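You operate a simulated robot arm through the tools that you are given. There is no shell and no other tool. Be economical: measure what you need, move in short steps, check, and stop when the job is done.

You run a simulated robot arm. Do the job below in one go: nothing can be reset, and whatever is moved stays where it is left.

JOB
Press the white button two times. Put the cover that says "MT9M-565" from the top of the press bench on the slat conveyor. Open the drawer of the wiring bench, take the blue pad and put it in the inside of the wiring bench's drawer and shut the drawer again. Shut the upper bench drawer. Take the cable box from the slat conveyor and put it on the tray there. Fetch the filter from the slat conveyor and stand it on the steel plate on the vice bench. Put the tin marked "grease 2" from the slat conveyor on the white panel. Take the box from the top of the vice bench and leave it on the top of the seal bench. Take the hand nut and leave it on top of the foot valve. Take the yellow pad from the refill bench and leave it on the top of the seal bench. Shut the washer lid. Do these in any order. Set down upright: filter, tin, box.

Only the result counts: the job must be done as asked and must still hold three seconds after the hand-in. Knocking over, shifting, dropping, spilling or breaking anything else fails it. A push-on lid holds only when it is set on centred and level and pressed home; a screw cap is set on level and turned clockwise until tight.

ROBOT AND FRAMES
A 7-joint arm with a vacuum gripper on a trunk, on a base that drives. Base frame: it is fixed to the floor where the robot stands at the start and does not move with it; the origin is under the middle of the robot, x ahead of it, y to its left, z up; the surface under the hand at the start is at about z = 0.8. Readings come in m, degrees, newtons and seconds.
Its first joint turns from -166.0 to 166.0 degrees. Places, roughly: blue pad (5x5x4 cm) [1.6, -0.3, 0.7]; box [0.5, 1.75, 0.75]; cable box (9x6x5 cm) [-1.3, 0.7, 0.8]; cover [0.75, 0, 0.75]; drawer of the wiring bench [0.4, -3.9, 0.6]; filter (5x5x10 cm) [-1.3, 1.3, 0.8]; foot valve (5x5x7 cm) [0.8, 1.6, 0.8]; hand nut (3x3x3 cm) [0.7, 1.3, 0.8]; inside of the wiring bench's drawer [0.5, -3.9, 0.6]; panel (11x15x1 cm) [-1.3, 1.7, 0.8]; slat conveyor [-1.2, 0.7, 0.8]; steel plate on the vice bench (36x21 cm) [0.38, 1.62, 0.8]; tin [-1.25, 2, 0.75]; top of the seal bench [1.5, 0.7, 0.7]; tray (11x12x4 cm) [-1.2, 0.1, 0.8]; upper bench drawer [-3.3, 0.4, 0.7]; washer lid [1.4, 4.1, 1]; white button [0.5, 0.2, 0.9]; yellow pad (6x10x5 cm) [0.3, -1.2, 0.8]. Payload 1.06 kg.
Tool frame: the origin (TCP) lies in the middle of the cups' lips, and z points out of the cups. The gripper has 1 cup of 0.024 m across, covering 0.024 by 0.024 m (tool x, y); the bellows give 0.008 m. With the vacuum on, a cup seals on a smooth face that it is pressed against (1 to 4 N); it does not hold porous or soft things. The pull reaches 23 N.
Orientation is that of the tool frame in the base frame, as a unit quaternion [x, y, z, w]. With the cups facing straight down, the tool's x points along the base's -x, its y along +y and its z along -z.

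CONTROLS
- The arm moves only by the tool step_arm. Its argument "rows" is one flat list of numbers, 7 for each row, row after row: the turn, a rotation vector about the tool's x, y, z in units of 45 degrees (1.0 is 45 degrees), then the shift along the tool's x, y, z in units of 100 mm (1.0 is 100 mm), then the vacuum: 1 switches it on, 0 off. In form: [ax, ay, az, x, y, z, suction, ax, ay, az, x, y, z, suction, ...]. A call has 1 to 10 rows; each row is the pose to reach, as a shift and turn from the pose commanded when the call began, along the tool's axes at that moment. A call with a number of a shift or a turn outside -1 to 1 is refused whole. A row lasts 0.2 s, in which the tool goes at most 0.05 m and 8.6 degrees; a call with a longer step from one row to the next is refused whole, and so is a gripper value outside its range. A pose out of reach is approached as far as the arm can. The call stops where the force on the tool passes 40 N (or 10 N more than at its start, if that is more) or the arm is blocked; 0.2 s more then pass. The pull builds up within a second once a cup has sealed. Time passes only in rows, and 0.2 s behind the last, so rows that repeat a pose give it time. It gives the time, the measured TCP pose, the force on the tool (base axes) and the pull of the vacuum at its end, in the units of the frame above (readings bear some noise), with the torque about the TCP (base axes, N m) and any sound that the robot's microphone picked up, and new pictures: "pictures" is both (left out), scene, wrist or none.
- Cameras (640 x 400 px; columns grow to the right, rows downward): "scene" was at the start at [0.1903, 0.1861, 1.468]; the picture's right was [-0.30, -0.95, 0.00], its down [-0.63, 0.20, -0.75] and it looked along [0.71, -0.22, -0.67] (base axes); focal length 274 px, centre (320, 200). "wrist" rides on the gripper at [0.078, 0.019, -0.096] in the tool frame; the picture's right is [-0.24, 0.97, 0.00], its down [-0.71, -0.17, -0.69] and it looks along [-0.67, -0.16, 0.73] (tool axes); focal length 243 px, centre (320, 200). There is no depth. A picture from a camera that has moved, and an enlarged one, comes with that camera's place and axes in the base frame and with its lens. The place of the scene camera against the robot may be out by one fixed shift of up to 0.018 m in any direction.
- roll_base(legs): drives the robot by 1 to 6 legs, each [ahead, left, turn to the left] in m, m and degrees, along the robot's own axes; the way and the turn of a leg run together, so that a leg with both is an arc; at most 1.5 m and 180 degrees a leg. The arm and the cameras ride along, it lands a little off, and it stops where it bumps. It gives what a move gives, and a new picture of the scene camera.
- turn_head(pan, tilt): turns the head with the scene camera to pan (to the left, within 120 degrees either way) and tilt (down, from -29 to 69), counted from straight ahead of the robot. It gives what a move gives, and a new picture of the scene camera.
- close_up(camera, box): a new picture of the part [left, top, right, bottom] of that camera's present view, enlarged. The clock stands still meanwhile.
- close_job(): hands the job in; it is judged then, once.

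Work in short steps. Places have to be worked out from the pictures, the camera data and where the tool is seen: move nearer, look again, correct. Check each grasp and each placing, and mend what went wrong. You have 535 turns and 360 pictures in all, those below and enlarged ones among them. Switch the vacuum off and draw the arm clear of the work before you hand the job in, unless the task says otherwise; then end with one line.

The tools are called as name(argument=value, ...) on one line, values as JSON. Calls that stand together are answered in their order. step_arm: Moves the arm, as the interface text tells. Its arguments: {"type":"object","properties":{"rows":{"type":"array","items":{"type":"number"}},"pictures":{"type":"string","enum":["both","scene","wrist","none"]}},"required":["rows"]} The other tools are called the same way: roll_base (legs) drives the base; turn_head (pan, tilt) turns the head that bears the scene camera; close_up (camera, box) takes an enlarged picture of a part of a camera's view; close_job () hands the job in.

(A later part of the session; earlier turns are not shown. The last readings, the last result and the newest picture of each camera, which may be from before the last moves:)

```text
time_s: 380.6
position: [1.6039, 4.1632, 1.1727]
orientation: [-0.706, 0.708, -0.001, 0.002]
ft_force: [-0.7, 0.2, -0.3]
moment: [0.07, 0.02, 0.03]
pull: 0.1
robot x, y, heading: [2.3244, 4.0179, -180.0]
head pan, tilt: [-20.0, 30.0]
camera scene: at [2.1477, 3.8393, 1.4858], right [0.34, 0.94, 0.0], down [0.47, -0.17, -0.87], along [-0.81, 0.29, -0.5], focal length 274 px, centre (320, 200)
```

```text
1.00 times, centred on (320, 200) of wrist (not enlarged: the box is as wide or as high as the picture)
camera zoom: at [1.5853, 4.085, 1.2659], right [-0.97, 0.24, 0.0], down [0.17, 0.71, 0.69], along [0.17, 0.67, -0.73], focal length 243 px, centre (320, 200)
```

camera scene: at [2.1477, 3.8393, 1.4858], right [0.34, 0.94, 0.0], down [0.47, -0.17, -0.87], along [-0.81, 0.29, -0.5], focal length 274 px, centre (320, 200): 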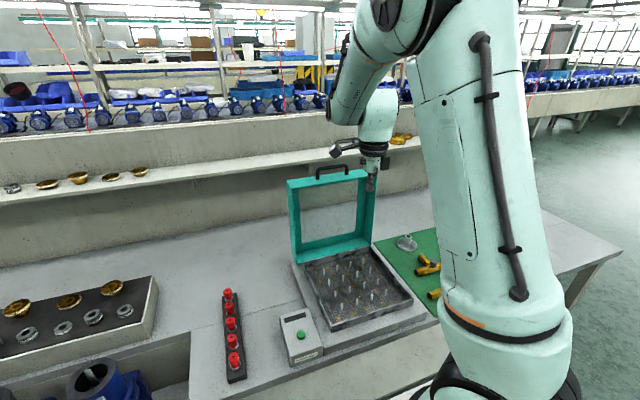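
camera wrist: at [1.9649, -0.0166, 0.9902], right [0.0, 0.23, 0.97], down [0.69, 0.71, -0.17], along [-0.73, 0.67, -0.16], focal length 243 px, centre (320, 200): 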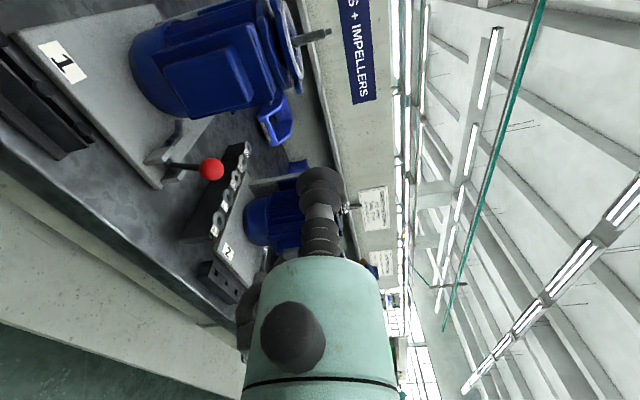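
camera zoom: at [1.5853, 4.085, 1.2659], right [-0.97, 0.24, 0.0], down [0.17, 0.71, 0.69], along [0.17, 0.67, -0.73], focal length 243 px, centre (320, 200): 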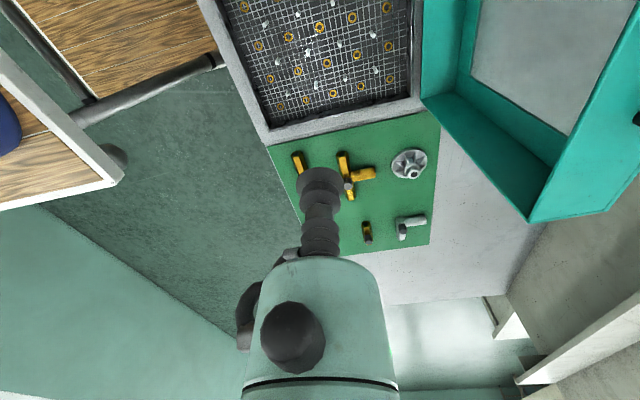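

The lid stands vertical with its outer face near x = 1.37 and top at z of about 1.11. I'll reach over it, lower the nozzle just behind the top edge, and push it forward. First I raise and move closer.

step_arm(rows=[0, 0, 0, 0, 0, -0.4, 0, 0, 0, 0, 0, 0, -0.7, 0], pictures="none")

roll_base(legs=[[0.1, 0.05, 0]])

step_arm(rows=[0, 0, 0, -0.3, 0.3, 0, 0, 0, 0, 0, -0.6, 0.6, 0, 0, 0, 0, 0, -0.9, 0.9, 0, 0], pictures="none")

step_arm(rows=[0, 0, 0, -0.1, 0.3, 0, 0, 0, 0, 0, -0.2, 0.7, 0, 0, 0, 0, 0, -0.2, 0.9, 0, 0], pictures="both")

```text
time_s: 381.2
position: [1.6039, 4.1631, 1.2429]
orientation: [-0.706, 0.708, 0.0, 0.003]
ft_force: [-0.4, 0.2, -1.2]
moment: [0.01, -0.03, -0.01]
pull: 0.0
robot x, y, heading: [2.319, 4.0153, -179.8]
head pan, tilt: [-20.0, 30.0]
```

```text
time_s: 382.5
position: [1.5014, 4.1122, 1.2412]
orientation: [-0.707, 0.707, 0.0, 0.002]
ft_force: [-0.3, 0.8, 0.5]
moment: [0.02, -0.01, 0.0]
pull: 0.1
robot x, y, heading: [2.2194, 3.9649, -179.8]
head pan, tilt: [-20.0, 30.0]
camera scene: at [2.0445, 3.7888, 1.4859], right [0.34, 0.94, 0.0], down [0.47, -0.17, -0.87], along [-0.81, 0.3, -0.5], focal length 274 px, centre (320, 200)
```

scene: 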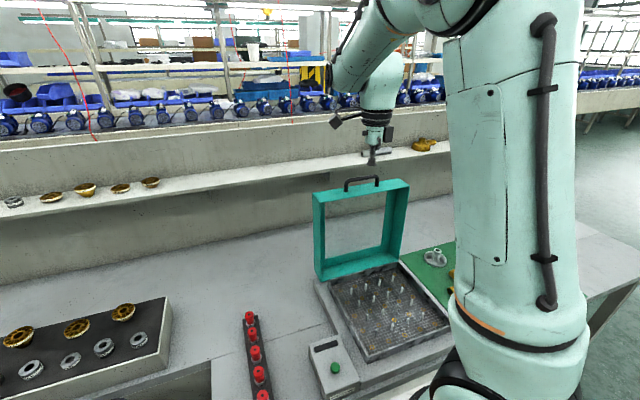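

```text
time_s: 383.3
position: [1.4113, 4.201, 1.2443]
orientation: [-0.706, 0.708, -0.001, 0.002]
ft_force: [-0.3, -0.1, -0.4]
moment: [0.02, 0.04, 0.0]
pull: 0.1
robot x, y, heading: [2.2178, 3.9655, -180.1]
head pan, tilt: [-20.0, 30.0]
```

```text
time_s: 384.1
position: [1.322, 4.2206, 1.2433]
orientation: [-0.706, 0.708, 0.0, 0.002]
ft_force: [0.8, 0.3, 0.7]
moment: [-0.02, 0.04, -0.02]
pull: 0.0
robot x, y, heading: [2.2188, 3.9648, -180.0]
head pan, tilt: [-20.0, 30.0]
camera scene: at [2.045, 3.7887, 1.4859], right [0.34, 0.94, 0.0], down [0.47, -0.17, -0.87], along [-0.81, 0.3, -0.5], focal length 274 px, centre (320, 200)
camera wrist: at [1.3037, 4.1415, 1.336], right [-0.97, 0.24, 0.0], down [0.17, 0.71, 0.69], along [0.16, 0.67, -0.73], focal length 243 px, centre (320, 200)
```

scene: 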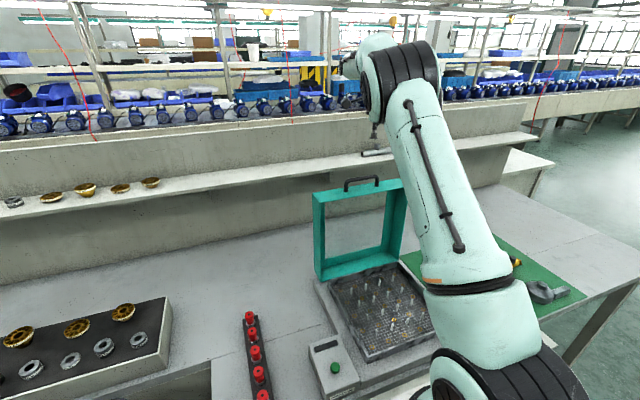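
wrist: 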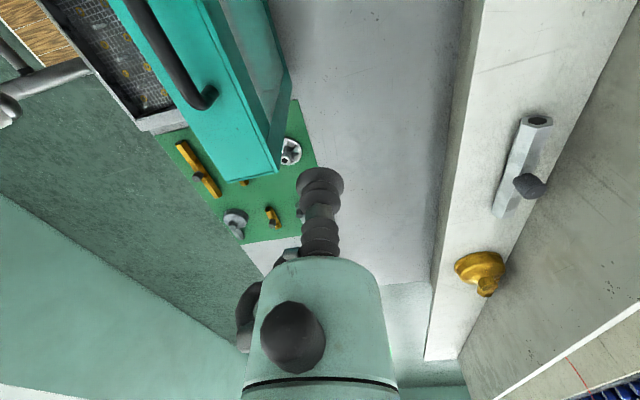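

There is ample room behind the lid, from x 1.19 to 1.396. I descend to z = 1.07 behind it at y = 4.24, then push +x gradually.

step_arm(rows=[0, 0, 0, -0.2, 0, 0.4, 0, 0, 0, 0, -0.2, 0, 0.85, 0], pictures="none")

step_arm(rows=[0, 0, 0, 0, 0, 0.45, 0, 0, 0, 0, 0, 0, 0.88, 0], pictures="none")

step_arm(rows=[0, 0, 0, 0, -0.3, 0, 0, 0, 0, 0, 0, -0.5, 0, 0, 0, 0, 0, 0, -0.7, 0, 0, 0, 0, 0, 0, -0.85, 0, 0, 0, 0, 0, 0, -1.0, 0, 0], pictures="scene")

```text
time_s: 384.7
position: [1.3229, 4.2383, 1.1562]
orientation: [-0.707, 0.707, -0.001, 0.002]
ft_force: [0.3, -0.4, -0.3]
moment: [-0.02, 0.0, 0.01]
pull: 0.1
robot x, y, heading: [2.2191, 3.9666, -180.0]
head pan, tilt: [-20.0, 30.0]
```

```text
time_s: 385.3
position: [1.3221, 4.2405, 1.069]
orientation: [-0.707, 0.708, 0.0, 0.002]
ft_force: [0.4, 0.3, 0.4]
moment: [-0.02, 0.03, 0.01]
pull: 0.0
robot x, y, heading: [2.2166, 3.9667, -179.8]
head pan, tilt: [-20.0, 30.0]
```

```text
time_s: 386.5
position: [1.4221, 4.2419, 1.0694]
orientation: [-0.705, 0.709, 0.0, 0.002]
ft_force: [-1.7, 0.1, -0.3]
moment: [-0.01, -0.02, 0.0]
pull: 0.1
robot x, y, heading: [2.2227, 3.9637, -179.7]
head pan, tilt: [-20.0, 30.0]
camera scene: at [2.0443, 3.7888, 1.4858], right [0.34, 0.94, 0.0], down [0.47, -0.17, -0.87], along [-0.81, 0.3, -0.5], focal length 274 px, centre (320, 200)
```

scene: 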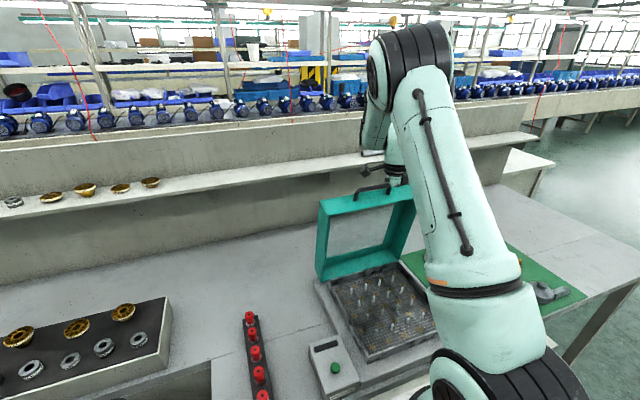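

The lid is tilting forward easily. I keep pushing along an arc, +x and downward.

step_arm(rows=[0, 0, 0, 0, -0.3, 0.05, 0, 0, 0, 0, 0, -0.6, 0.15, 0, 0, 0, 0, 0, -0.9, 0.3, 0, 0, 0, 0, 0, -1.0, 0.5, 0], pictures="none")

step_arm(rows=[0, 0, 0, 0, -0.3, 0.3, 0, 0, 0, 0, 0, -0.5, 0.6, 0, 0, 0, 0, 0, -0.6, 0.9, 0], pictures="scene")

```text
time_s: 387.5
position: [1.5217, 4.2427, 1.0178]
orientation: [-0.706, 0.709, 0.0, 0.002]
ft_force: [0.5, 1.1, -0.4]
moment: [-0.02, -0.02, -0.02]
pull: 0.0
robot x, y, heading: [2.223, 3.9631, -179.7]
head pan, tilt: [-20.0, 30.0]
```

```text
time_s: 388.3
position: [1.5855, 4.24, 0.93]
orientation: [-0.706, 0.708, -0.001, 0.001]
ft_force: [-0.2, -0.4, 0.4]
moment: [-0.01, 0.01, -0.02]
pull: 0.2
robot x, y, heading: [2.2151, 3.9677, -179.9]
head pan, tilt: [-20.0, 30.0]
camera scene: at [2.0448, 3.7886, 1.4859], right [0.34, 0.94, 0.0], down [0.47, -0.17, -0.87], along [-0.81, 0.3, -0.5], focal length 274 px, centre (320, 200)
```

scene: 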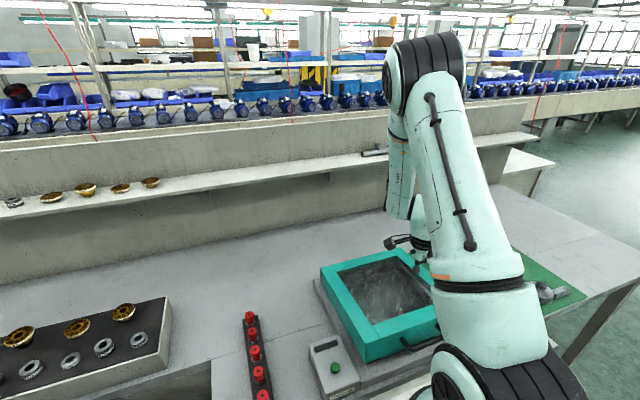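

The lid has dropped shut. I enlarge it to check that it is fully closed.

close_up(camera="scene", box=[300, 230, 460, 400])

```text
2.35 times, centred on (380, 315) of scene
camera zoom: at [2.0448, 3.7886, 1.4859], right [0.34, 0.94, 0.0], down [0.47, -0.17, -0.87], along [-0.81, 0.3, -0.5], focal length 644 px, centre (179, -71)
```

zoom: 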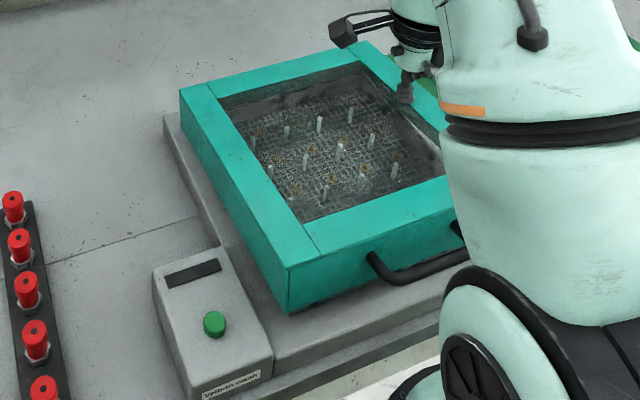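

The washer lid is shut. I retract, back away, turn towards -y and drive down aisle 2 towards the wiring bench.

step_arm(rows=[0, 0, 0, 0, -0.2, -0.4, 0, 0, 0, 0, 0, -0.5, -0.8, 0, 0, 0, 0, 0, -0.9, -1.0, 0], pictures="none")

step_arm(rows=[0, 0, 0, 0.2, -0.1, -0.4, 0, 0, 0, 0, 0.4, -0.2, -0.8, 0, 0, 0, 0, 0.6, -0.2, -1.0, 0], pictures="none")

roll_base(legs=[[-0.35, 0, 0], [0, 0, 90], [1.5, 0, 0], [1.5, 0, 0], [1.5, 0, 0]])

turn_head(pan=10, tilt=20)

```text
time_s: 389.1
position: [1.6723, 4.2406, 1.0307]
orientation: [-0.706, 0.708, -0.001, 0.002]
ft_force: [-0.7, 0.6, -0.5]
moment: [0.0, -0.03, 0.01]
pull: 0.1
robot x, y, heading: [2.2209, 3.9692, -179.8]
head pan, tilt: [-20.0, 30.0]
```

```text
time_s: 389.9
position: [1.6936, 4.1805, 1.1301]
orientation: [-0.706, 0.708, -0.001, 0.002]
ft_force: [0.3, -0.9, -1.0]
moment: [-0.01, -0.02, -0.01]
pull: 0.0
robot x, y, heading: [2.2159, 3.9701, -180.1]
head pan, tilt: [-20.0, 30.0]
```

```text
time_s: 417.0
position: [2.4895, -1.0465, 1.1292]
orientation: [1.0, -0.008, -0.001, -0.002]
ft_force: [0.2, -0.1, 0.0]
moment: [-0.02, 0.03, -0.02]
pull: 0.0
robot x, y, heading: [2.7112, -0.5191, -90.6]
head pan, tilt: [-20.0, 30.0]
camera scene: at [2.8974, -0.7088, 1.4859], right [-0.94, 0.35, 0.0], down [0.18, 0.47, -0.87], along [-0.31, -0.81, -0.5], focal length 274 px, centre (320, 200)
```

scene: 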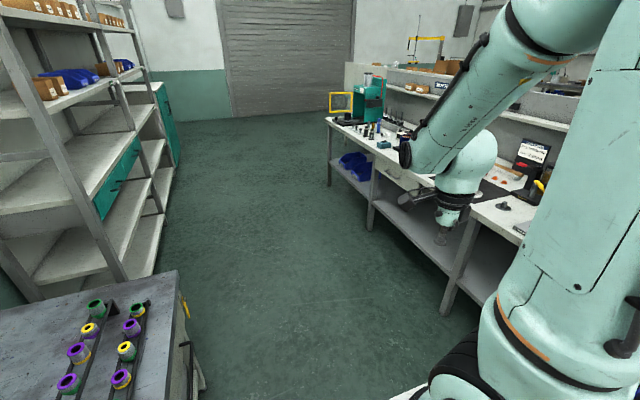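

```text
time_s: 418.0
position: [2.489, -1.0466, 1.1302]
orientation: [1.0, -0.007, 0.0, -0.002]
ft_force: [-0.9, 0.0, -0.4]
moment: [0.0, 0.02, 0.01]
pull: 0.1
robot x, y, heading: [2.7081, -0.5224, -90.6]
head pan, tilt: [10.0, 20.0]
camera scene: at [2.9444, -0.716, 1.5019], right [-0.99, -0.16, 0.0], down [-0.06, 0.34, -0.94], along [0.15, -0.93, -0.34], focal length 274 px, centre (320, 200)
```

scene: 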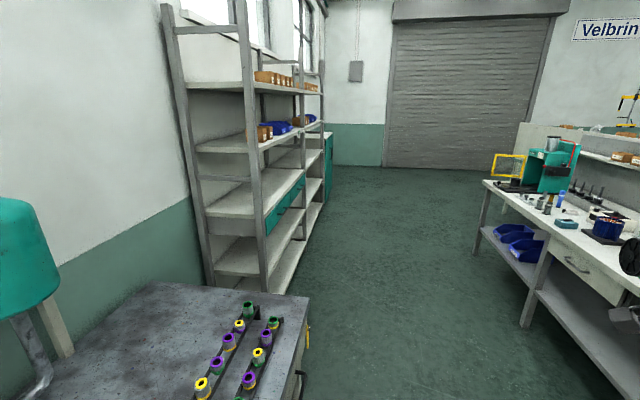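

The route is open to the rolling door. I drive on to y of about -4.9 and look towards aisle 1.

roll_base(legs=[[1.5, -0.2, 0.6], [1.5, 0, 0], [1.4, 0, 0], [0, 0, -90]])

turn_head(pan=-15, tilt=20)

```text
refused: leg 1 is longer than a leg can be; nothing moved
```

```text
time_s: 418.9
position: [2.4903, -1.0456, 1.1295]
orientation: [1.0, -0.008, -0.001, -0.001]
ft_force: [-0.5, -0.1, 0.0]
moment: [0.0, -0.01, -0.02]
pull: 0.1
robot x, y, heading: [2.7087, -0.5208, -90.8]
head pan, tilt: [-15.0, 20.0]
camera scene: at [2.9043, -0.7138, 1.5019], right [-0.96, 0.27, 0.0], down [0.09, 0.33, -0.94], along [-0.25, -0.91, -0.34], focal length 274 px, centre (320, 200)
```

scene: 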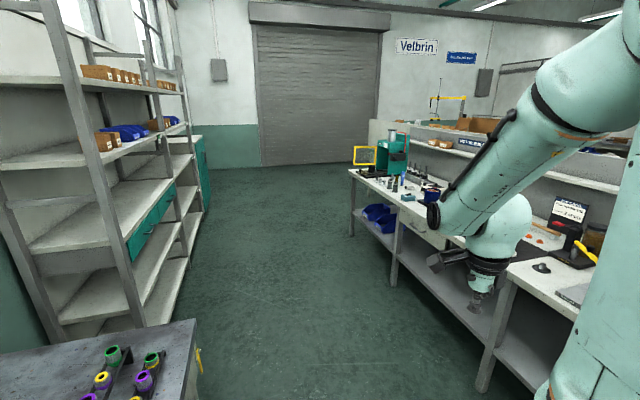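

roll_base(legs=[[1.45, -0.25, 0.6], [1.5, 0, 0], [1.4, 0, 0], [0, 0, -90]])

```text
time_s: 443.7
position: [1.9803, -4.6486, 1.1308]
orientation: [-0.697, 0.718, -0.001, 0.001]
ft_force: [-0.7, 0.5, 0.6]
moment: [-0.03, 0.02, 0.0]
pull: 0.1
robot x, y, heading: [2.4992, -4.875, 178.5]
head pan, tilt: [-15.0, 20.0]
camera scene: at [2.3166, -5.0553, 1.5019], right [0.28, 0.96, 0.0], down [0.33, -0.1, -0.94], along [-0.9, 0.27, -0.34], focal length 274 px, centre (320, 200)
```

scene: 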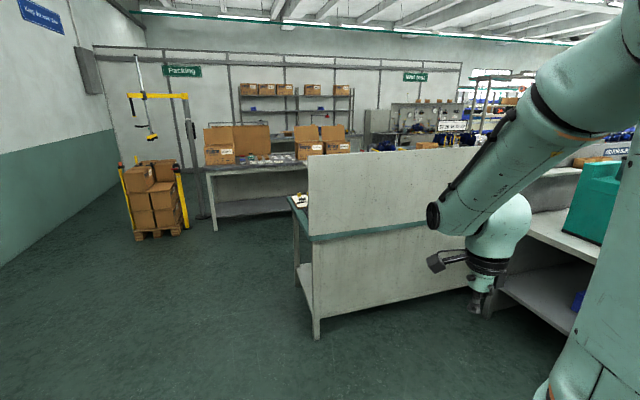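

I shift left to clear the bench end, cross to aisle 1 and face the wiring bench.

roll_base(legs=[[0, 0.5, 1.5], [1.45, 0, 0], [1.45, 0, 0], [0, 0, -90], [1.3, 0, 0], [0, 0, -90]])

turn_head(pan=0, tilt=40)

```text
time_s: 473.6
position: [0.1852, -4.3133, 1.1302]
orientation: [0.722, 0.692, -0.001, 0.0]
ft_force: [-0.3, 0.3, 0.8]
moment: [-0.01, 0.0, 0.02]
pull: 0.1
robot x, y, heading: [-0.332, -4.0765, -2.4]
head pan, tilt: [-15.0, 20.0]
camera scene: at [-0.1246, -3.8983, 1.5019], right [-0.3, -0.95, 0.0], down [-0.33, 0.1, -0.94], along [0.9, -0.28, -0.34], focal length 274 px, centre (320, 200)
```

scene: 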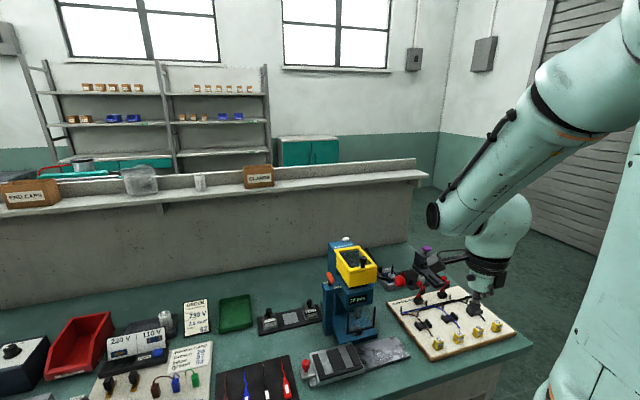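

```text
time_s: 474.5
position: [0.1837, -4.3128, 1.1307]
orientation: [0.723, 0.691, -0.001, 0.0]
ft_force: [0.7, -0.7, -0.6]
moment: [0.01, -0.01, -0.02]
pull: 0.1
robot x, y, heading: [-0.3319, -4.0779, -2.5]
head pan, tilt: [0.0, 40.0]
camera scene: at [-0.1285, -3.8741, 1.4706], right [-0.04, -1.0, 0.0], down [-0.64, 0.03, -0.77], along [0.77, -0.03, -0.64], focal length 274 px, centre (320, 200)
```

scene: 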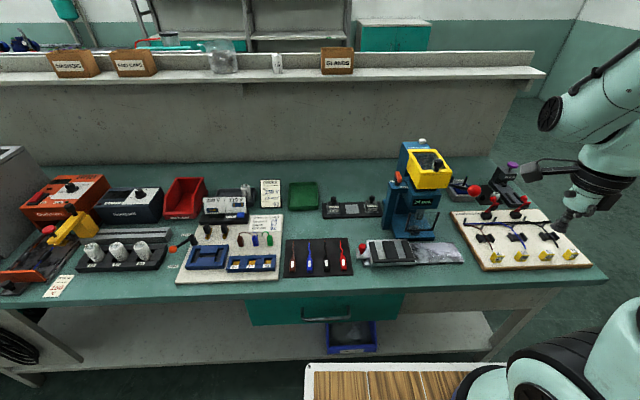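

The wiring bench drawer is the teal front with a black handle near (0.28, -3.905) under the bench top. I pitch the tool to horizontal and back off for a view of the drawer front.

roll_base(legs=[[-0.18, 0.12, 2.5]])

step_arm(rows=[-0.16, 0, 0, 0, 0, 0, 0, -0.33, 0, 0, 0, 0, 0, 0, -0.5, 0, 0, 0, 0, 0, 0, -0.67, 0, 0, 0, 0, 0, 0, -0.84, 0, 0, 0, 0, 0, 0, -1, 0, 0, 0, 0, 0, 0], pictures="none")

step_arm(rows=[-0.16, 0, 0, 0, 0, 0, 0, -0.33, 0, 0, 0, 0, 0, 0, -0.5, 0, 0, 0, 0, 0, 0, -0.67, 0, 0, 0, 0, 0, 0, -0.84, 0, 0, 0, 0, 0, 0, -1, 0, 0, 0, 0, 0, 0], pictures="both")

```text
time_s: 476.1
position: [0.0197, -4.1647, 1.131]
orientation: [0.706, 0.708, -0.002, 0.0]
ft_force: [0.0, 0.8, 0.6]
moment: [0.0, -0.01, -0.03]
pull: 0.1
robot x, y, heading: [-0.5093, -3.9536, 0.5]
head pan, tilt: [0.0, 40.0]
camera scene: at [-0.3143, -3.7417, 1.4705], right [0.01, -1.0, 0.0], down [-0.64, 0.0, -0.77], along [0.77, 0.01, -0.64], focal length 274 px, centre (320, 200)
```

scene: 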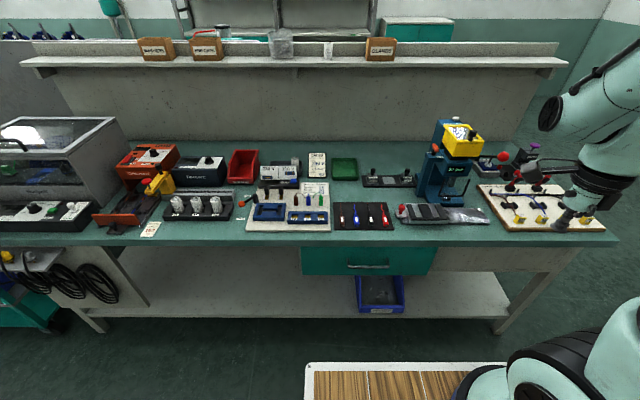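

```text
time_s: 477.5
position: [0.0174, -4.1641, 1.1339]
orientation: [0.663, 0.67, 0.236, 0.237]
ft_force: [-0.3, -0.8, 0.3]
moment: [0.02, -0.03, 0.02]
pull: 0.1
out of reach, approached as far as the arm can: row 6
robot x, y, heading: [-0.5085, -3.9593, 0.5]
head pan, tilt: [0.0, 40.0]
```

```text
time_s: 478.9
position: [0.0443, -4.2302, 1.1361]
orientation: [0.521, 0.528, 0.474, 0.474]
ft_force: [-0.2, 0.8, 0.6]
moment: [-0.01, 0.02, -0.01]
pull: 0.1
out of reach, approached as far as the arm can: row 1, 2, 3, 4, 5, 6
robot x, y, heading: [-0.5084, -3.954, 0.5]
head pan, tilt: [0.0, 40.0]
camera scene: at [-0.3143, -3.7408, 1.4704], right [0.01, -1.0, 0.0], down [-0.64, -0.01, -0.77], along [0.77, 0.01, -0.64], focal length 274 px, centre (320, 200)
camera wrist: at [-0.0485, -4.152, 1.1625], right [0.1, -0.23, 0.97], down [-0.69, -0.71, -0.1], along [0.71, -0.66, -0.23], focal length 243 px, centre (320, 200)
```

scene: 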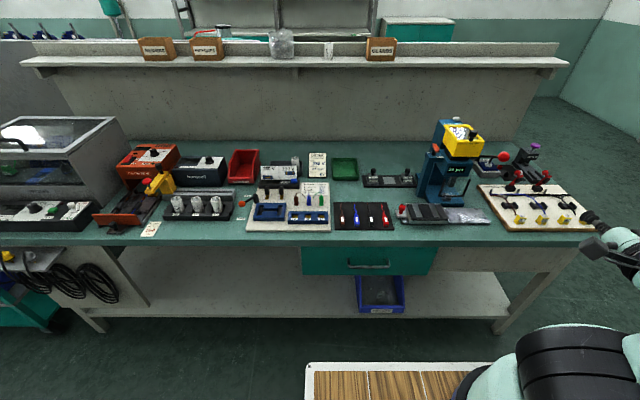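
wrist: 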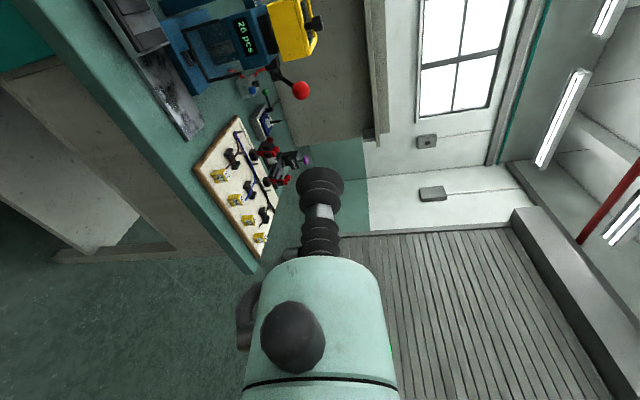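

I see the drawer front spans y -4.14 to -3.675 and z 0.61-0.77, with the handle at z of about 0.695. I check the space behind the robot before backing up.

turn_head(pan=-120, tilt=35)

```text
time_s: 480.9
position: [0.0448, -4.2301, 1.136]
orientation: [0.522, 0.528, 0.474, 0.473]
ft_force: [0.0, -0.1, 0.6]
moment: [-0.03, 0.0, -0.03]
pull: 0.0
robot x, y, heading: [-0.5087, -3.9551, 0.3]
head pan, tilt: [-120.0, 35.0]
camera scene: at [-0.4427, -3.819, 1.4781], right [-0.87, 0.49, 0.0], down [0.28, 0.5, -0.82], along [-0.4, -0.71, -0.57], focal length 274 px, centre (320, 200)
```

scene: 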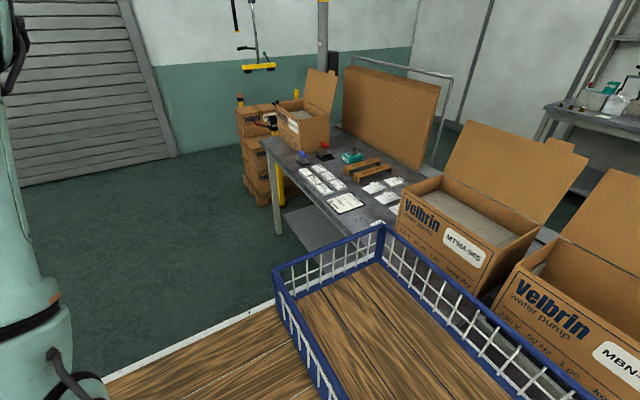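

The packing table behind leaves little room, so I'll work sideways: turn to heading 90° with the drawer on the robot's right, which gives enough pulling stroke.

roll_base(legs=[[0.1, 0, 0], [0, 0, 90], [-0.33, 0.13, 0]])

turn_head(pan=-85, tilt=45)

```text
time_s: 487.8
position: [-0.2593, -3.7299, 1.1355]
orientation: [-0.012, 0.742, 0.67, -0.006]
ft_force: [-0.2, -1.1, 0.0]
moment: [0.0, -0.04, -0.02]
pull: 0.1
robot x, y, heading: [-0.5253, -4.2866, 91.7]
head pan, tilt: [-120.0, 35.0]
camera scene: at [-0.6505, -4.2328, 1.4781], right [-0.48, -0.88, 0.0], down [-0.5, 0.27, -0.82], along [0.72, -0.39, -0.57], focal length 274 px, centre (320, 200)
```

scene: 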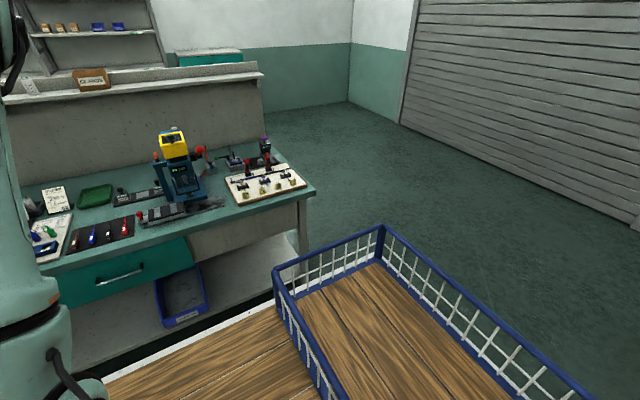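

```text
time_s: 488.9
position: [-0.2592, -3.7297, 1.1365]
orientation: [-0.01, 0.742, 0.67, -0.007]
ft_force: [0.7, -0.2, -0.6]
moment: [0.05, 0.04, -0.02]
pull: 0.1
robot x, y, heading: [-0.5238, -4.2896, 91.4]
head pan, tilt: [-85.0, 45.0]
camera scene: at [-0.647, -4.1816, 1.4633], right [0.11, -0.99, 0.0], down [-0.7, -0.08, -0.71], along [0.7, 0.08, -0.71], focal length 274 px, centre (320, 200)
```

scene: 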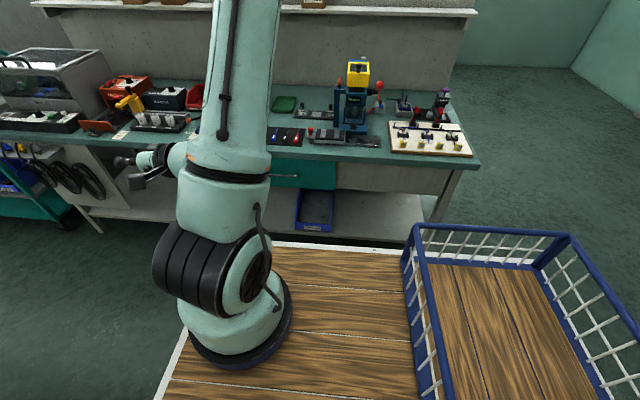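

I swing the tool round to point +x while moving towards the drawer front.

step_arm(rows=[0, -0.16, 0, -0.2, 0, 0, 0, 0, -0.33, 0, -0.4, 0, 0, 0, 0, -0.5, 0, -0.6, 0, 0, 0, 0, -0.67, 0, -0.8, 0, 0, 0, 0, -0.84, 0, -1, 0, 0, 0, 0, -1, 0, -1, 0, 0, 0], pictures="none")

step_arm(rows=[0, -0.16, 0, -0.2, -0.2, 0.05, 0, 0, -0.33, 0, -0.4, -0.4, 0.1, 0, 0, -0.5, 0, -0.6, -0.6, 0.15, 0, 0, -0.67, 0, -0.8, -0.8, 0.2, 0, 0, -0.84, 0, -0.92, -1, 0.2, 0, 0, -1, 0, -0.92, -1, 0.2, 0], pictures="scene")

```text
time_s: 490.2
position: [-0.113, -3.7042, 1.1392]
orientation: [0.246, 0.688, 0.624, 0.277]
ft_force: [-1.4, 0.5, -0.9]
moment: [0.02, 0.02, -0.07]
pull: 0.0
out of reach, approached as far as the arm can: row 1, 2, 3, 4, 5, 6
robot x, y, heading: [-0.525, -4.2868, 91.5]
head pan, tilt: [-85.0, 45.0]
```

```text
time_s: 491.6
position: [-0.0975, -3.7121, 1.1281]
orientation: [0.27, 0.678, 0.612, 0.304]
ft_force: [0.8, -0.1, 0.7]
moment: [0.03, -0.01, -0.02]
pull: 0.1
out of reach, approached as far as the arm can: row 1, 2, 3, 4, 5, 6
robot x, y, heading: [-0.5264, -4.285, 91.6]
head pan, tilt: [-85.0, 45.0]
camera scene: at [-0.647, -4.1815, 1.4633], right [0.11, -0.99, 0.0], down [-0.7, -0.08, -0.71], along [0.7, 0.08, -0.71], focal length 274 px, centre (320, 200)
```

scene: 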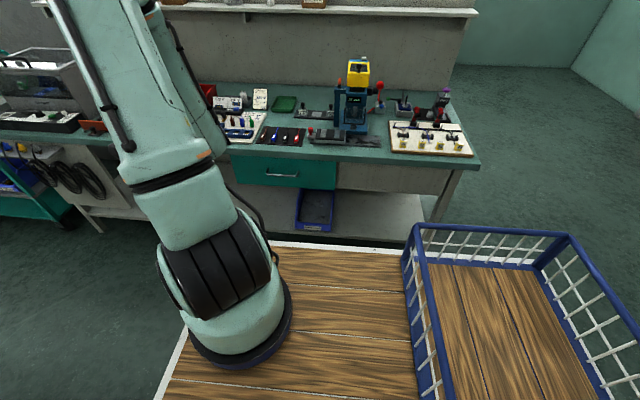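

The pose is too close to the arm's base. I extend outward in +x.

step_arm(rows=[0, 0, 0, 0, 0.15, 0.4, 0, 0, 0, 0, 0, 0.3, 0.8, 0, 0, 0, 0, 0, 0.3, 1.0, 0, 0, 0, 0, 0, 0.3, 1.0, 0], pictures="none")

step_arm(rows=[0, 0, 0, 0, 0, 0.4, 0, 0, 0, 0, 0, 0, 0.8, 0, 0, 0, 0, 0, 0, 1.0, 0, 0, 0, 0, 0, 0, 1.0, 0], pictures="scene")

```text
time_s: 492.6
position: [-0.0551, -3.6592, 1.1559]
orientation: [0.271, 0.68, 0.61, 0.302]
ft_force: [0.6, 1.5, 0.7]
moment: [-0.02, -0.01, -0.01]
pull: 0.0
out of reach, approached as far as the arm can: row 1, 2, 3, 4
robot x, y, heading: [-0.524, -4.2899, 91.5]
head pan, tilt: [-85.0, 45.0]
```

```text
time_s: 493.6
position: [0.0004, -3.6007, 1.1621]
orientation: [0.27, 0.679, 0.612, 0.303]
ft_force: [-0.1, 0.8, 0.0]
moment: [0.04, 0.02, 0.02]
pull: 0.0
out of reach, approached as far as the arm can: row 1, 2, 3, 4
robot x, y, heading: [-0.5271, -4.2882, 91.6]
head pan, tilt: [-85.0, 45.0]
camera scene: at [-0.6471, -4.1815, 1.4633], right [0.11, -0.99, 0.0], down [-0.7, -0.08, -0.71], along [0.7, 0.08, -0.71], focal length 274 px, centre (320, 200)
```

scene: 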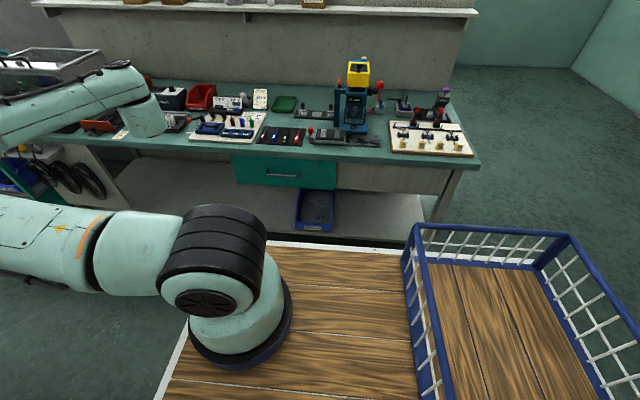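

The wrist hit a limit. Before going on I look closely at the handle; hooking it from above with the tool vertical might be simpler.

close_up(camera="scene", box=[230, 145, 340, 195])

```text
5.82 times, centred on (285, 170) of scene
camera zoom: at [-0.6471, -4.1815, 1.4633], right [0.11, -0.99, 0.0], down [-0.7, -0.08, -0.71], along [0.7, 0.08, -0.71], focal length 1592 px, centre (524, 374)
```

zoom: 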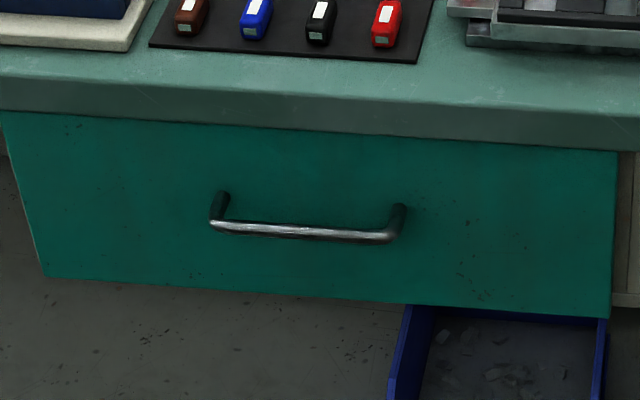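

The handle gap is too tight for the nozzle, so suction on the front is the way. I pitch the tool back to vertical, then bring it round to the drawer side.

step_arm(rows=[0.16, 0, 0, 0, 0, 0, 0, 0.33, 0, 0, 0, 0, 0, 0, 0.5, 0, 0, 0, 0, 0, 0, 0.67, 0, 0, 0, 0, 0, 0, 0.84, 0, 0, 0, 0, 0, 0, 1, 0, 0, 0, 0, 0, 0], pictures="none")

step_arm(rows=[0.16, 0, 0, 0, 0, 0, 0, 0.33, 0, 0, 0, 0, 0, 0, 0.5, 0, 0, 0, 0, 0, 0, 0.67, 0, 0, 0, 0, 0, 0, 0.82, 0, 0, 0, 0, 0, 0, 0.92, 0, 0, 0, 0, 0, 0], pictures="scene")

```text
time_s: 495.1
position: [0.0012, -3.6006, 1.1644]
orientation: [0.365, 0.861, 0.307, 0.177]
ft_force: [1.0, 0.3, 0.2]
moment: [0.02, 0.0, 0.01]
pull: 0.0
robot x, y, heading: [-0.5259, -4.2881, 91.5]
head pan, tilt: [-85.0, 45.0]
```

```text
time_s: 496.4
position: [-0.0009, -3.6009, 1.1647]
orientation: [0.405, 0.914, -0.017, 0.037]
ft_force: [-0.4, -0.3, 0.5]
moment: [-0.01, -0.02, -0.02]
pull: 0.0
robot x, y, heading: [-0.5258, -4.2886, 91.6]
head pan, tilt: [-85.0, 45.0]
camera scene: at [-0.6472, -4.1816, 1.4633], right [0.11, -0.99, 0.0], down [-0.7, -0.08, -0.71], along [0.7, 0.08, -0.71], focal length 274 px, centre (320, 200)
```

scene: 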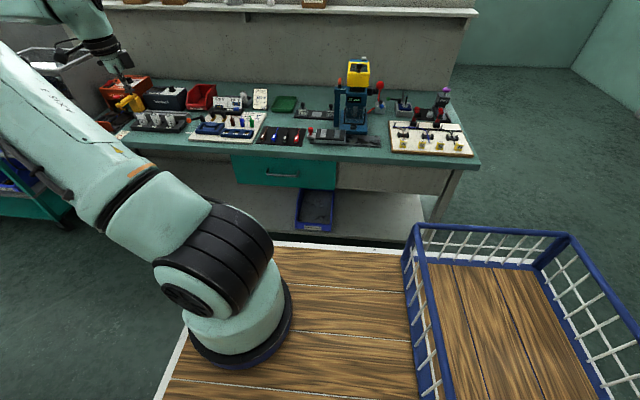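

The tool is vertical again. I swing it to the robot's right, in front of the drawer.

step_arm(rows=[0, 0, 0.16, -0.3, -0.15, 0, 0, 0, 0, 0.32, -0.6, -0.3, 0, 0, 0, 0, 0.48, -0.9, -0.45, 0, 0, 0, 0, 0.64, -1, -0.5, 0, 0, 0, 0, 0.8, -1, -0.5, 0, 0, 0, 0, 0.93, -1, -0.5, 0, 0], pictures="none")

step_arm(rows=[0, 0, 0, -0.4, 0.1, 0, 0, 0, 0, 0, -0.8, 0.2, 0, 0, 0, 0, 0, -1, 0.3, 0, 0], pictures="none")

step_arm(rows=[0, 0, 0, -0.4, 0.1, 0, 0, 0, 0, 0, -0.8, 0.2, 0, 0, 0, 0, 0, -1, 0.3, 0, 0], pictures="none")

step_arm(rows=[0, 0, 0, -0.4, 0.1, 0, 0, 0, 0, 0, -0.8, 0.2, 0, 0, 0, 0, 0, -1, 0.3, 0, 0], pictures="scene")

```text
time_s: 497.9
position: [0.03, -3.7085, 1.1728]
orientation: [0.704, 0.709, -0.002, 0.041]
ft_force: [-0.2, 0.0, 0.2]
moment: [0.02, 0.0, -0.01]
pull: 0.0
robot x, y, heading: [-0.5235, -4.2861, 91.3]
head pan, tilt: [-85.0, 45.0]
```

```text
time_s: 498.6
position: [0.0594, -3.8069, 1.1821]
orientation: [0.704, 0.709, -0.002, 0.041]
ft_force: [0.0, 0.8, 0.3]
moment: [0.01, 0.01, 0.02]
pull: 0.0
robot x, y, heading: [-0.5264, -4.2896, 91.3]
head pan, tilt: [-85.0, 45.0]
```

```text
time_s: 499.4
position: [0.0899, -3.9093, 1.1901]
orientation: [0.704, 0.709, -0.003, 0.04]
ft_force: [-0.8, 0.4, 0.2]
moment: [-0.01, -0.04, -0.02]
pull: 0.1
robot x, y, heading: [-0.5233, -4.285, 91.7]
head pan, tilt: [-85.0, 45.0]
```

```text
time_s: 500.2
position: [0.1207, -4.0097, 1.1952]
orientation: [0.703, 0.71, -0.003, 0.041]
ft_force: [0.0, 0.3, -0.1]
moment: [-0.04, -0.03, -0.02]
pull: 0.0
robot x, y, heading: [-0.5227, -4.2885, 91.4]
head pan, tilt: [-85.0, 45.0]
camera scene: at [-0.6472, -4.1813, 1.4632], right [0.11, -0.99, 0.0], down [-0.7, -0.08, -0.71], along [0.7, 0.08, -0.71], focal length 274 px, centre (320, 200)
```

scene: 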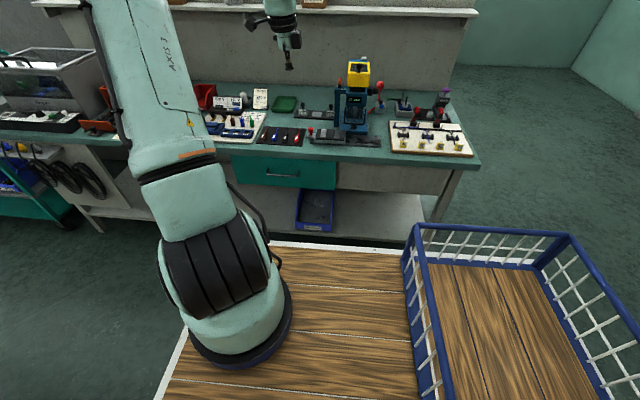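

The tool is in front of the drawer. I pitch it to horizontal, pointing +x.

step_arm(rows=[-0.16, 0.04, 0, 0, 0.1, 0, 0, -0.33, 0.079, 0, 0, 0.2, 0, 0, -0.5, 0.079, 0, 0, 0.3, 0, 0, -0.67, 0.079, 0, 0, 0.3, 0, 0, -0.84, 0.079, 0, 0, 0.3, 0, 0, -1, 0.079, 0, 0, 0.3, 0, 0], pictures="none")

step_arm(rows=[-0.16, 0, 0, 0, 0, 0, 0, -0.33, 0, 0, 0, 0, 0, 0, -0.5, 0, 0, 0, 0, 0, 0, -0.67, 0, 0, 0, 0, 0, 0, -0.82, 0, 0, 0, 0, 0, 0, -0.93, 0, 0, 0, 0, 0, 0], pictures="none")

```text
time_s: 501.6
position: [0.1513, -4.0075, 1.1978]
orientation: [0.634, 0.657, 0.29, 0.287]
ft_force: [0.7, 0.3, -0.4]
moment: [-0.06, 0.03, -0.01]
pull: 0.0
robot x, y, heading: [-0.529, -4.2869, 91.4]
head pan, tilt: [-85.0, 45.0]
```

```text
time_s: 503.1
position: [0.1514, -4.0058, 1.1972]
orientation: [0.49, 0.51, 0.507, 0.493]
ft_force: [0.0, 0.6, -0.4]
moment: [-0.01, 0.02, -0.02]
pull: 0.1
robot x, y, heading: [-0.5243, -4.2864, 91.6]
head pan, tilt: [-85.0, 45.0]
```

Level and pointing +x. I descend to the drawer-front height of z of about 0.70.

step_arm(rows=[0, 0, 0, -0.1, -0.45, 0, 0, 0, 0, 0, -0.2, -0.9, 0, 0, 0, 0, 0, -0.2, -1, 0, 0], pictures="none")

step_arm(rows=[0, 0, 0, 0, -0.5, 0, 0, 0, 0, 0, 0, -1, 0, 0], pictures="none")

step_arm(rows=[0, 0, 0, 0, -0.5, 0, 0, 0, 0, 0, 0, -1, 0, 0], pictures="none")

step_arm(rows=[0, 0, 0, 0, -0.5, 0, 0, 0, 0, 0, 0, -1, 0, 0], pictures="none")

step_arm(rows=[0, 0, 0, 0, -0.5, 0, 0, 0, 0, 0, 0, -0.9, 0, 0], pictures="both")

```text
time_s: 503.9
position: [0.1524, -4.0291, 1.0989]
orientation: [0.491, 0.51, 0.505, 0.493]
ft_force: [-0.1, -0.1, -0.4]
moment: [0.02, -0.04, 0.02]
pull: 0.1
robot x, y, heading: [-0.5263, -4.2839, 91.4]
head pan, tilt: [-85.0, 45.0]
```

```text
time_s: 504.4
position: [0.15, -4.0276, 0.9993]
orientation: [0.491, 0.51, 0.506, 0.493]
ft_force: [0.7, -0.1, 0.3]
moment: [0.01, 0.04, -0.05]
pull: 0.0
robot x, y, heading: [-0.525, -4.2866, 91.3]
head pan, tilt: [-85.0, 45.0]
```

```text
time_s: 505.1
position: [0.1502, -4.0255, 0.8986]
orientation: [0.491, 0.51, 0.506, 0.493]
ft_force: [0.0, -0.6, 0.8]
moment: [0.0, 0.04, 0.0]
pull: 0.1
robot x, y, heading: [-0.5265, -4.2918, 91.6]
head pan, tilt: [-85.0, 45.0]
```

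```text
time_s: 505.6
position: [0.1515, -4.0289, 0.7961]
orientation: [0.491, 0.51, 0.505, 0.494]
ft_force: [0.3, -0.2, -0.2]
moment: [-0.02, 0.03, 0.01]
pull: 0.1
robot x, y, heading: [-0.5242, -4.2887, 91.4]
head pan, tilt: [-85.0, 45.0]
```

```text
time_s: 506.2
position: [0.1522, -4.0288, 0.7047]
orientation: [0.491, 0.51, 0.506, 0.493]
ft_force: [-0.3, -0.4, -0.1]
moment: [0.01, 0.01, 0.0]
pull: 0.0
robot x, y, heading: [-0.5235, -4.2886, 91.6]
head pan, tilt: [-85.0, 45.0]
camera scene: at [-0.647, -4.1816, 1.4633], right [0.11, -0.99, 0.0], down [-0.7, -0.08, -0.71], along [0.7, 0.08, -0.71], focal length 274 px, centre (320, 200)
camera wrist: at [0.055, -3.9538, 0.7216], right [0.01, -0.23, 0.97], down [-0.66, -0.73, -0.17], along [0.75, -0.64, -0.16], focal length 243 px, centre (320, 200)
```

scene: 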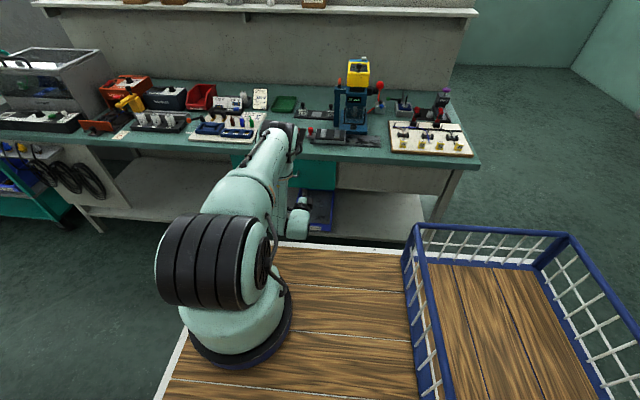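
wrist: 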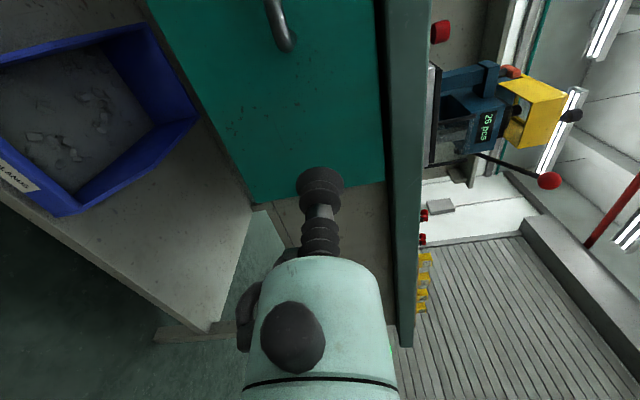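

The contact point lies on the flat front, clear of the handle. I advance with the vacuum on.

step_arm(rows=[0, 0, 0, 0, 0, 0.4, 1, 0, 0, 0, 0, 0, 0.8, 1, 0, 0, 0, 0, 0, 1.0, 1], pictures="none")

step_arm(rows=[0, 0, 0, 0, 0, 0.1, 1, 0, 0, 0, 0, 0, 0.17, 1, 0, 0, 0, 0, 0, 0.23, 1, 0, 0, 0, 0, 0, 0.28, 1, 0, 0, 0, 0, 0, 0.32, 1], pictures="none")

```text
time_s: 507.1
position: [0.2522, -4.0254, 0.708]
orientation: [0.491, 0.51, 0.505, 0.493]
ft_force: [0.1, -0.4, 0.9]
moment: [0.03, -0.02, 0.0]
pull: 0.1
robot x, y, heading: [-0.526, -4.2872, 91.5]
head pan, tilt: [-85.0, 45.0]
```

```text
time_s: 508.2
position: [0.2832, -4.0265, 0.7078]
orientation: [0.491, 0.511, 0.505, 0.493]
ft_force: [0.1, 0.0, 0.6]
moment: [0.01, -0.02, -0.06]
pull: 0.0
robot x, y, heading: [-0.5275, -4.2841, 91.0]
head pan, tilt: [-85.0, 45.0]
```

step_arm(rows=[0, 0, 0, 0, 0, 0.06, 1, 0, 0, 0, 0, 0, 0.11, 1, 0, 0, 0, 0, 0, 0.16, 1, 0, 0, 0, 0, 0, 0.21, 1, 0, 0, 0, 0, 0, 0.26, 1], pictures="wrist")

```text
time_s: 509.3
position: [0.3004, -4.025, 0.7067]
orientation: [0.492, 0.509, 0.505, 0.493]
ft_force: [-22.3, 0.8, 13.9]
moment: [-0.12, 0.22, -0.12]
pull: 23.0
robot x, y, heading: [-0.5213, -4.2877, 91.4]
head pan, tilt: [-85.0, 45.0]
stopped in row 5: the force on the tool passed its limit at 51 N (the readings are from after the stop); the commanded pose is now the measured one
camera wrist: at [0.2039, -3.9498, 0.7232], right [0.01, -0.23, 0.97], down [-0.66, -0.73, -0.16], along [0.75, -0.64, -0.16], focal length 243 px, centre (320, 200)
```

wrist: 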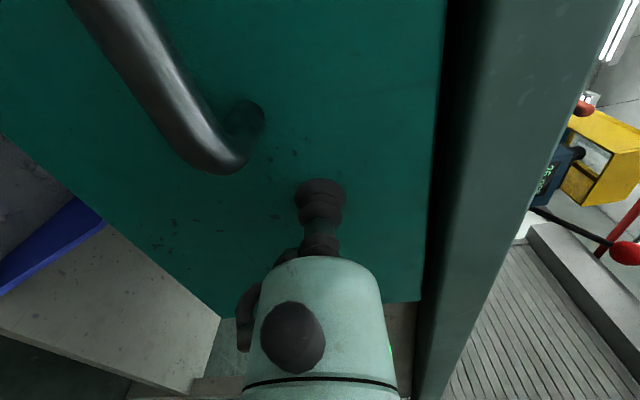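

It sealed on the drawer front at x = 0.30. I pull it back slowly.

step_arm(rows=[0, 0, 0, 0, 0, -0.1, 1, 0, 0, 0, 0, 0, -0.2, 1, 0, 0, 0, 0, 0, -0.35, 1, 0, 0, 0, 0, 0, -0.5, 1, 0, 0, 0, 0, 0, -0.65, 1, 0, 0, 0, 0, 0, -0.8, 1], pictures="none")

step_arm(rows=[0, 0, 0, 0, 0, -0.2, 1, 0, 0, 0, 0, 0, -0.4, 1, 0, 0, 0, 0, 0, -0.6, 1, 0, 0, 0, 0, 0, -0.8, 1, 0, 0, 0, 0, 0, -1.0, 1], pictures="scene")

```text
time_s: 510.7
position: [0.2222, -4.0272, 0.7058]
orientation: [0.492, 0.511, 0.504, 0.492]
ft_force: [-0.2, 7.1, 2.1]
moment: [0.02, 0.06, -0.17]
pull: 23.0
robot x, y, heading: [-0.5272, -4.2868, 91.2]
head pan, tilt: [-85.0, 45.0]
```

```text
time_s: 511.9
position: [0.1214, -4.0294, 0.7073]
orientation: [0.491, 0.51, 0.505, 0.494]
ft_force: [0.2, 0.6, 7.4]
moment: [0.14, 0.1, -0.07]
pull: 23.2
robot x, y, heading: [-0.524, -4.2894, 91.5]
head pan, tilt: [-85.0, 45.0]
camera scene: at [-0.6475, -4.1816, 1.4633], right [0.11, -0.99, 0.0], down [-0.7, -0.08, -0.71], along [0.7, 0.08, -0.71], focal length 274 px, centre (320, 200)
```

scene: 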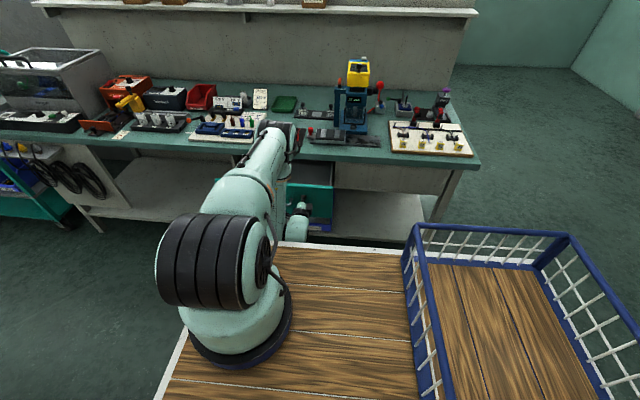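

The drawer is open about 18 cm. I pull 3 cm more, release and back off.

step_arm(rows=[0, 0, 0, 0, 0, -0.15, 1, 0, 0, 0, 0, 0, -0.3, 1, 0, 0, 0, 0, 0, -0.3, 0, 0, 0, 0, 0, 0, -0.3, 0, 0, 0, 0, 0, 0, -0.3, 0, 0, 0, 0, 0, 0, -0.5, 0, 0, 0, 0, 0, 0, -0.8, 0], pictures="wrist")

```text
time_s: 513.5
position: [0.0409, -4.0329, 0.7058]
orientation: [0.492, 0.51, 0.505, 0.493]
ft_force: [0.7, -0.3, 0.0]
moment: [-0.01, 0.02, -0.02]
pull: 0.0
robot x, y, heading: [-0.5259, -4.2843, 91.4]
head pan, tilt: [-85.0, 45.0]
camera wrist: at [-0.0564, -3.9574, 0.7227], right [0.01, -0.23, 0.97], down [-0.66, -0.73, -0.16], along [0.75, -0.64, -0.16], focal length 243 px, centre (320, 200)
```

wrist: 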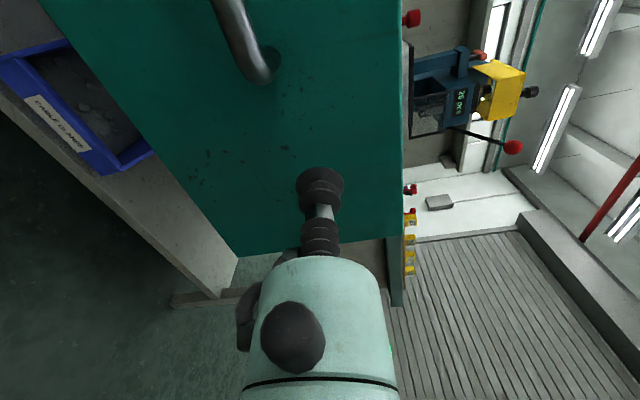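

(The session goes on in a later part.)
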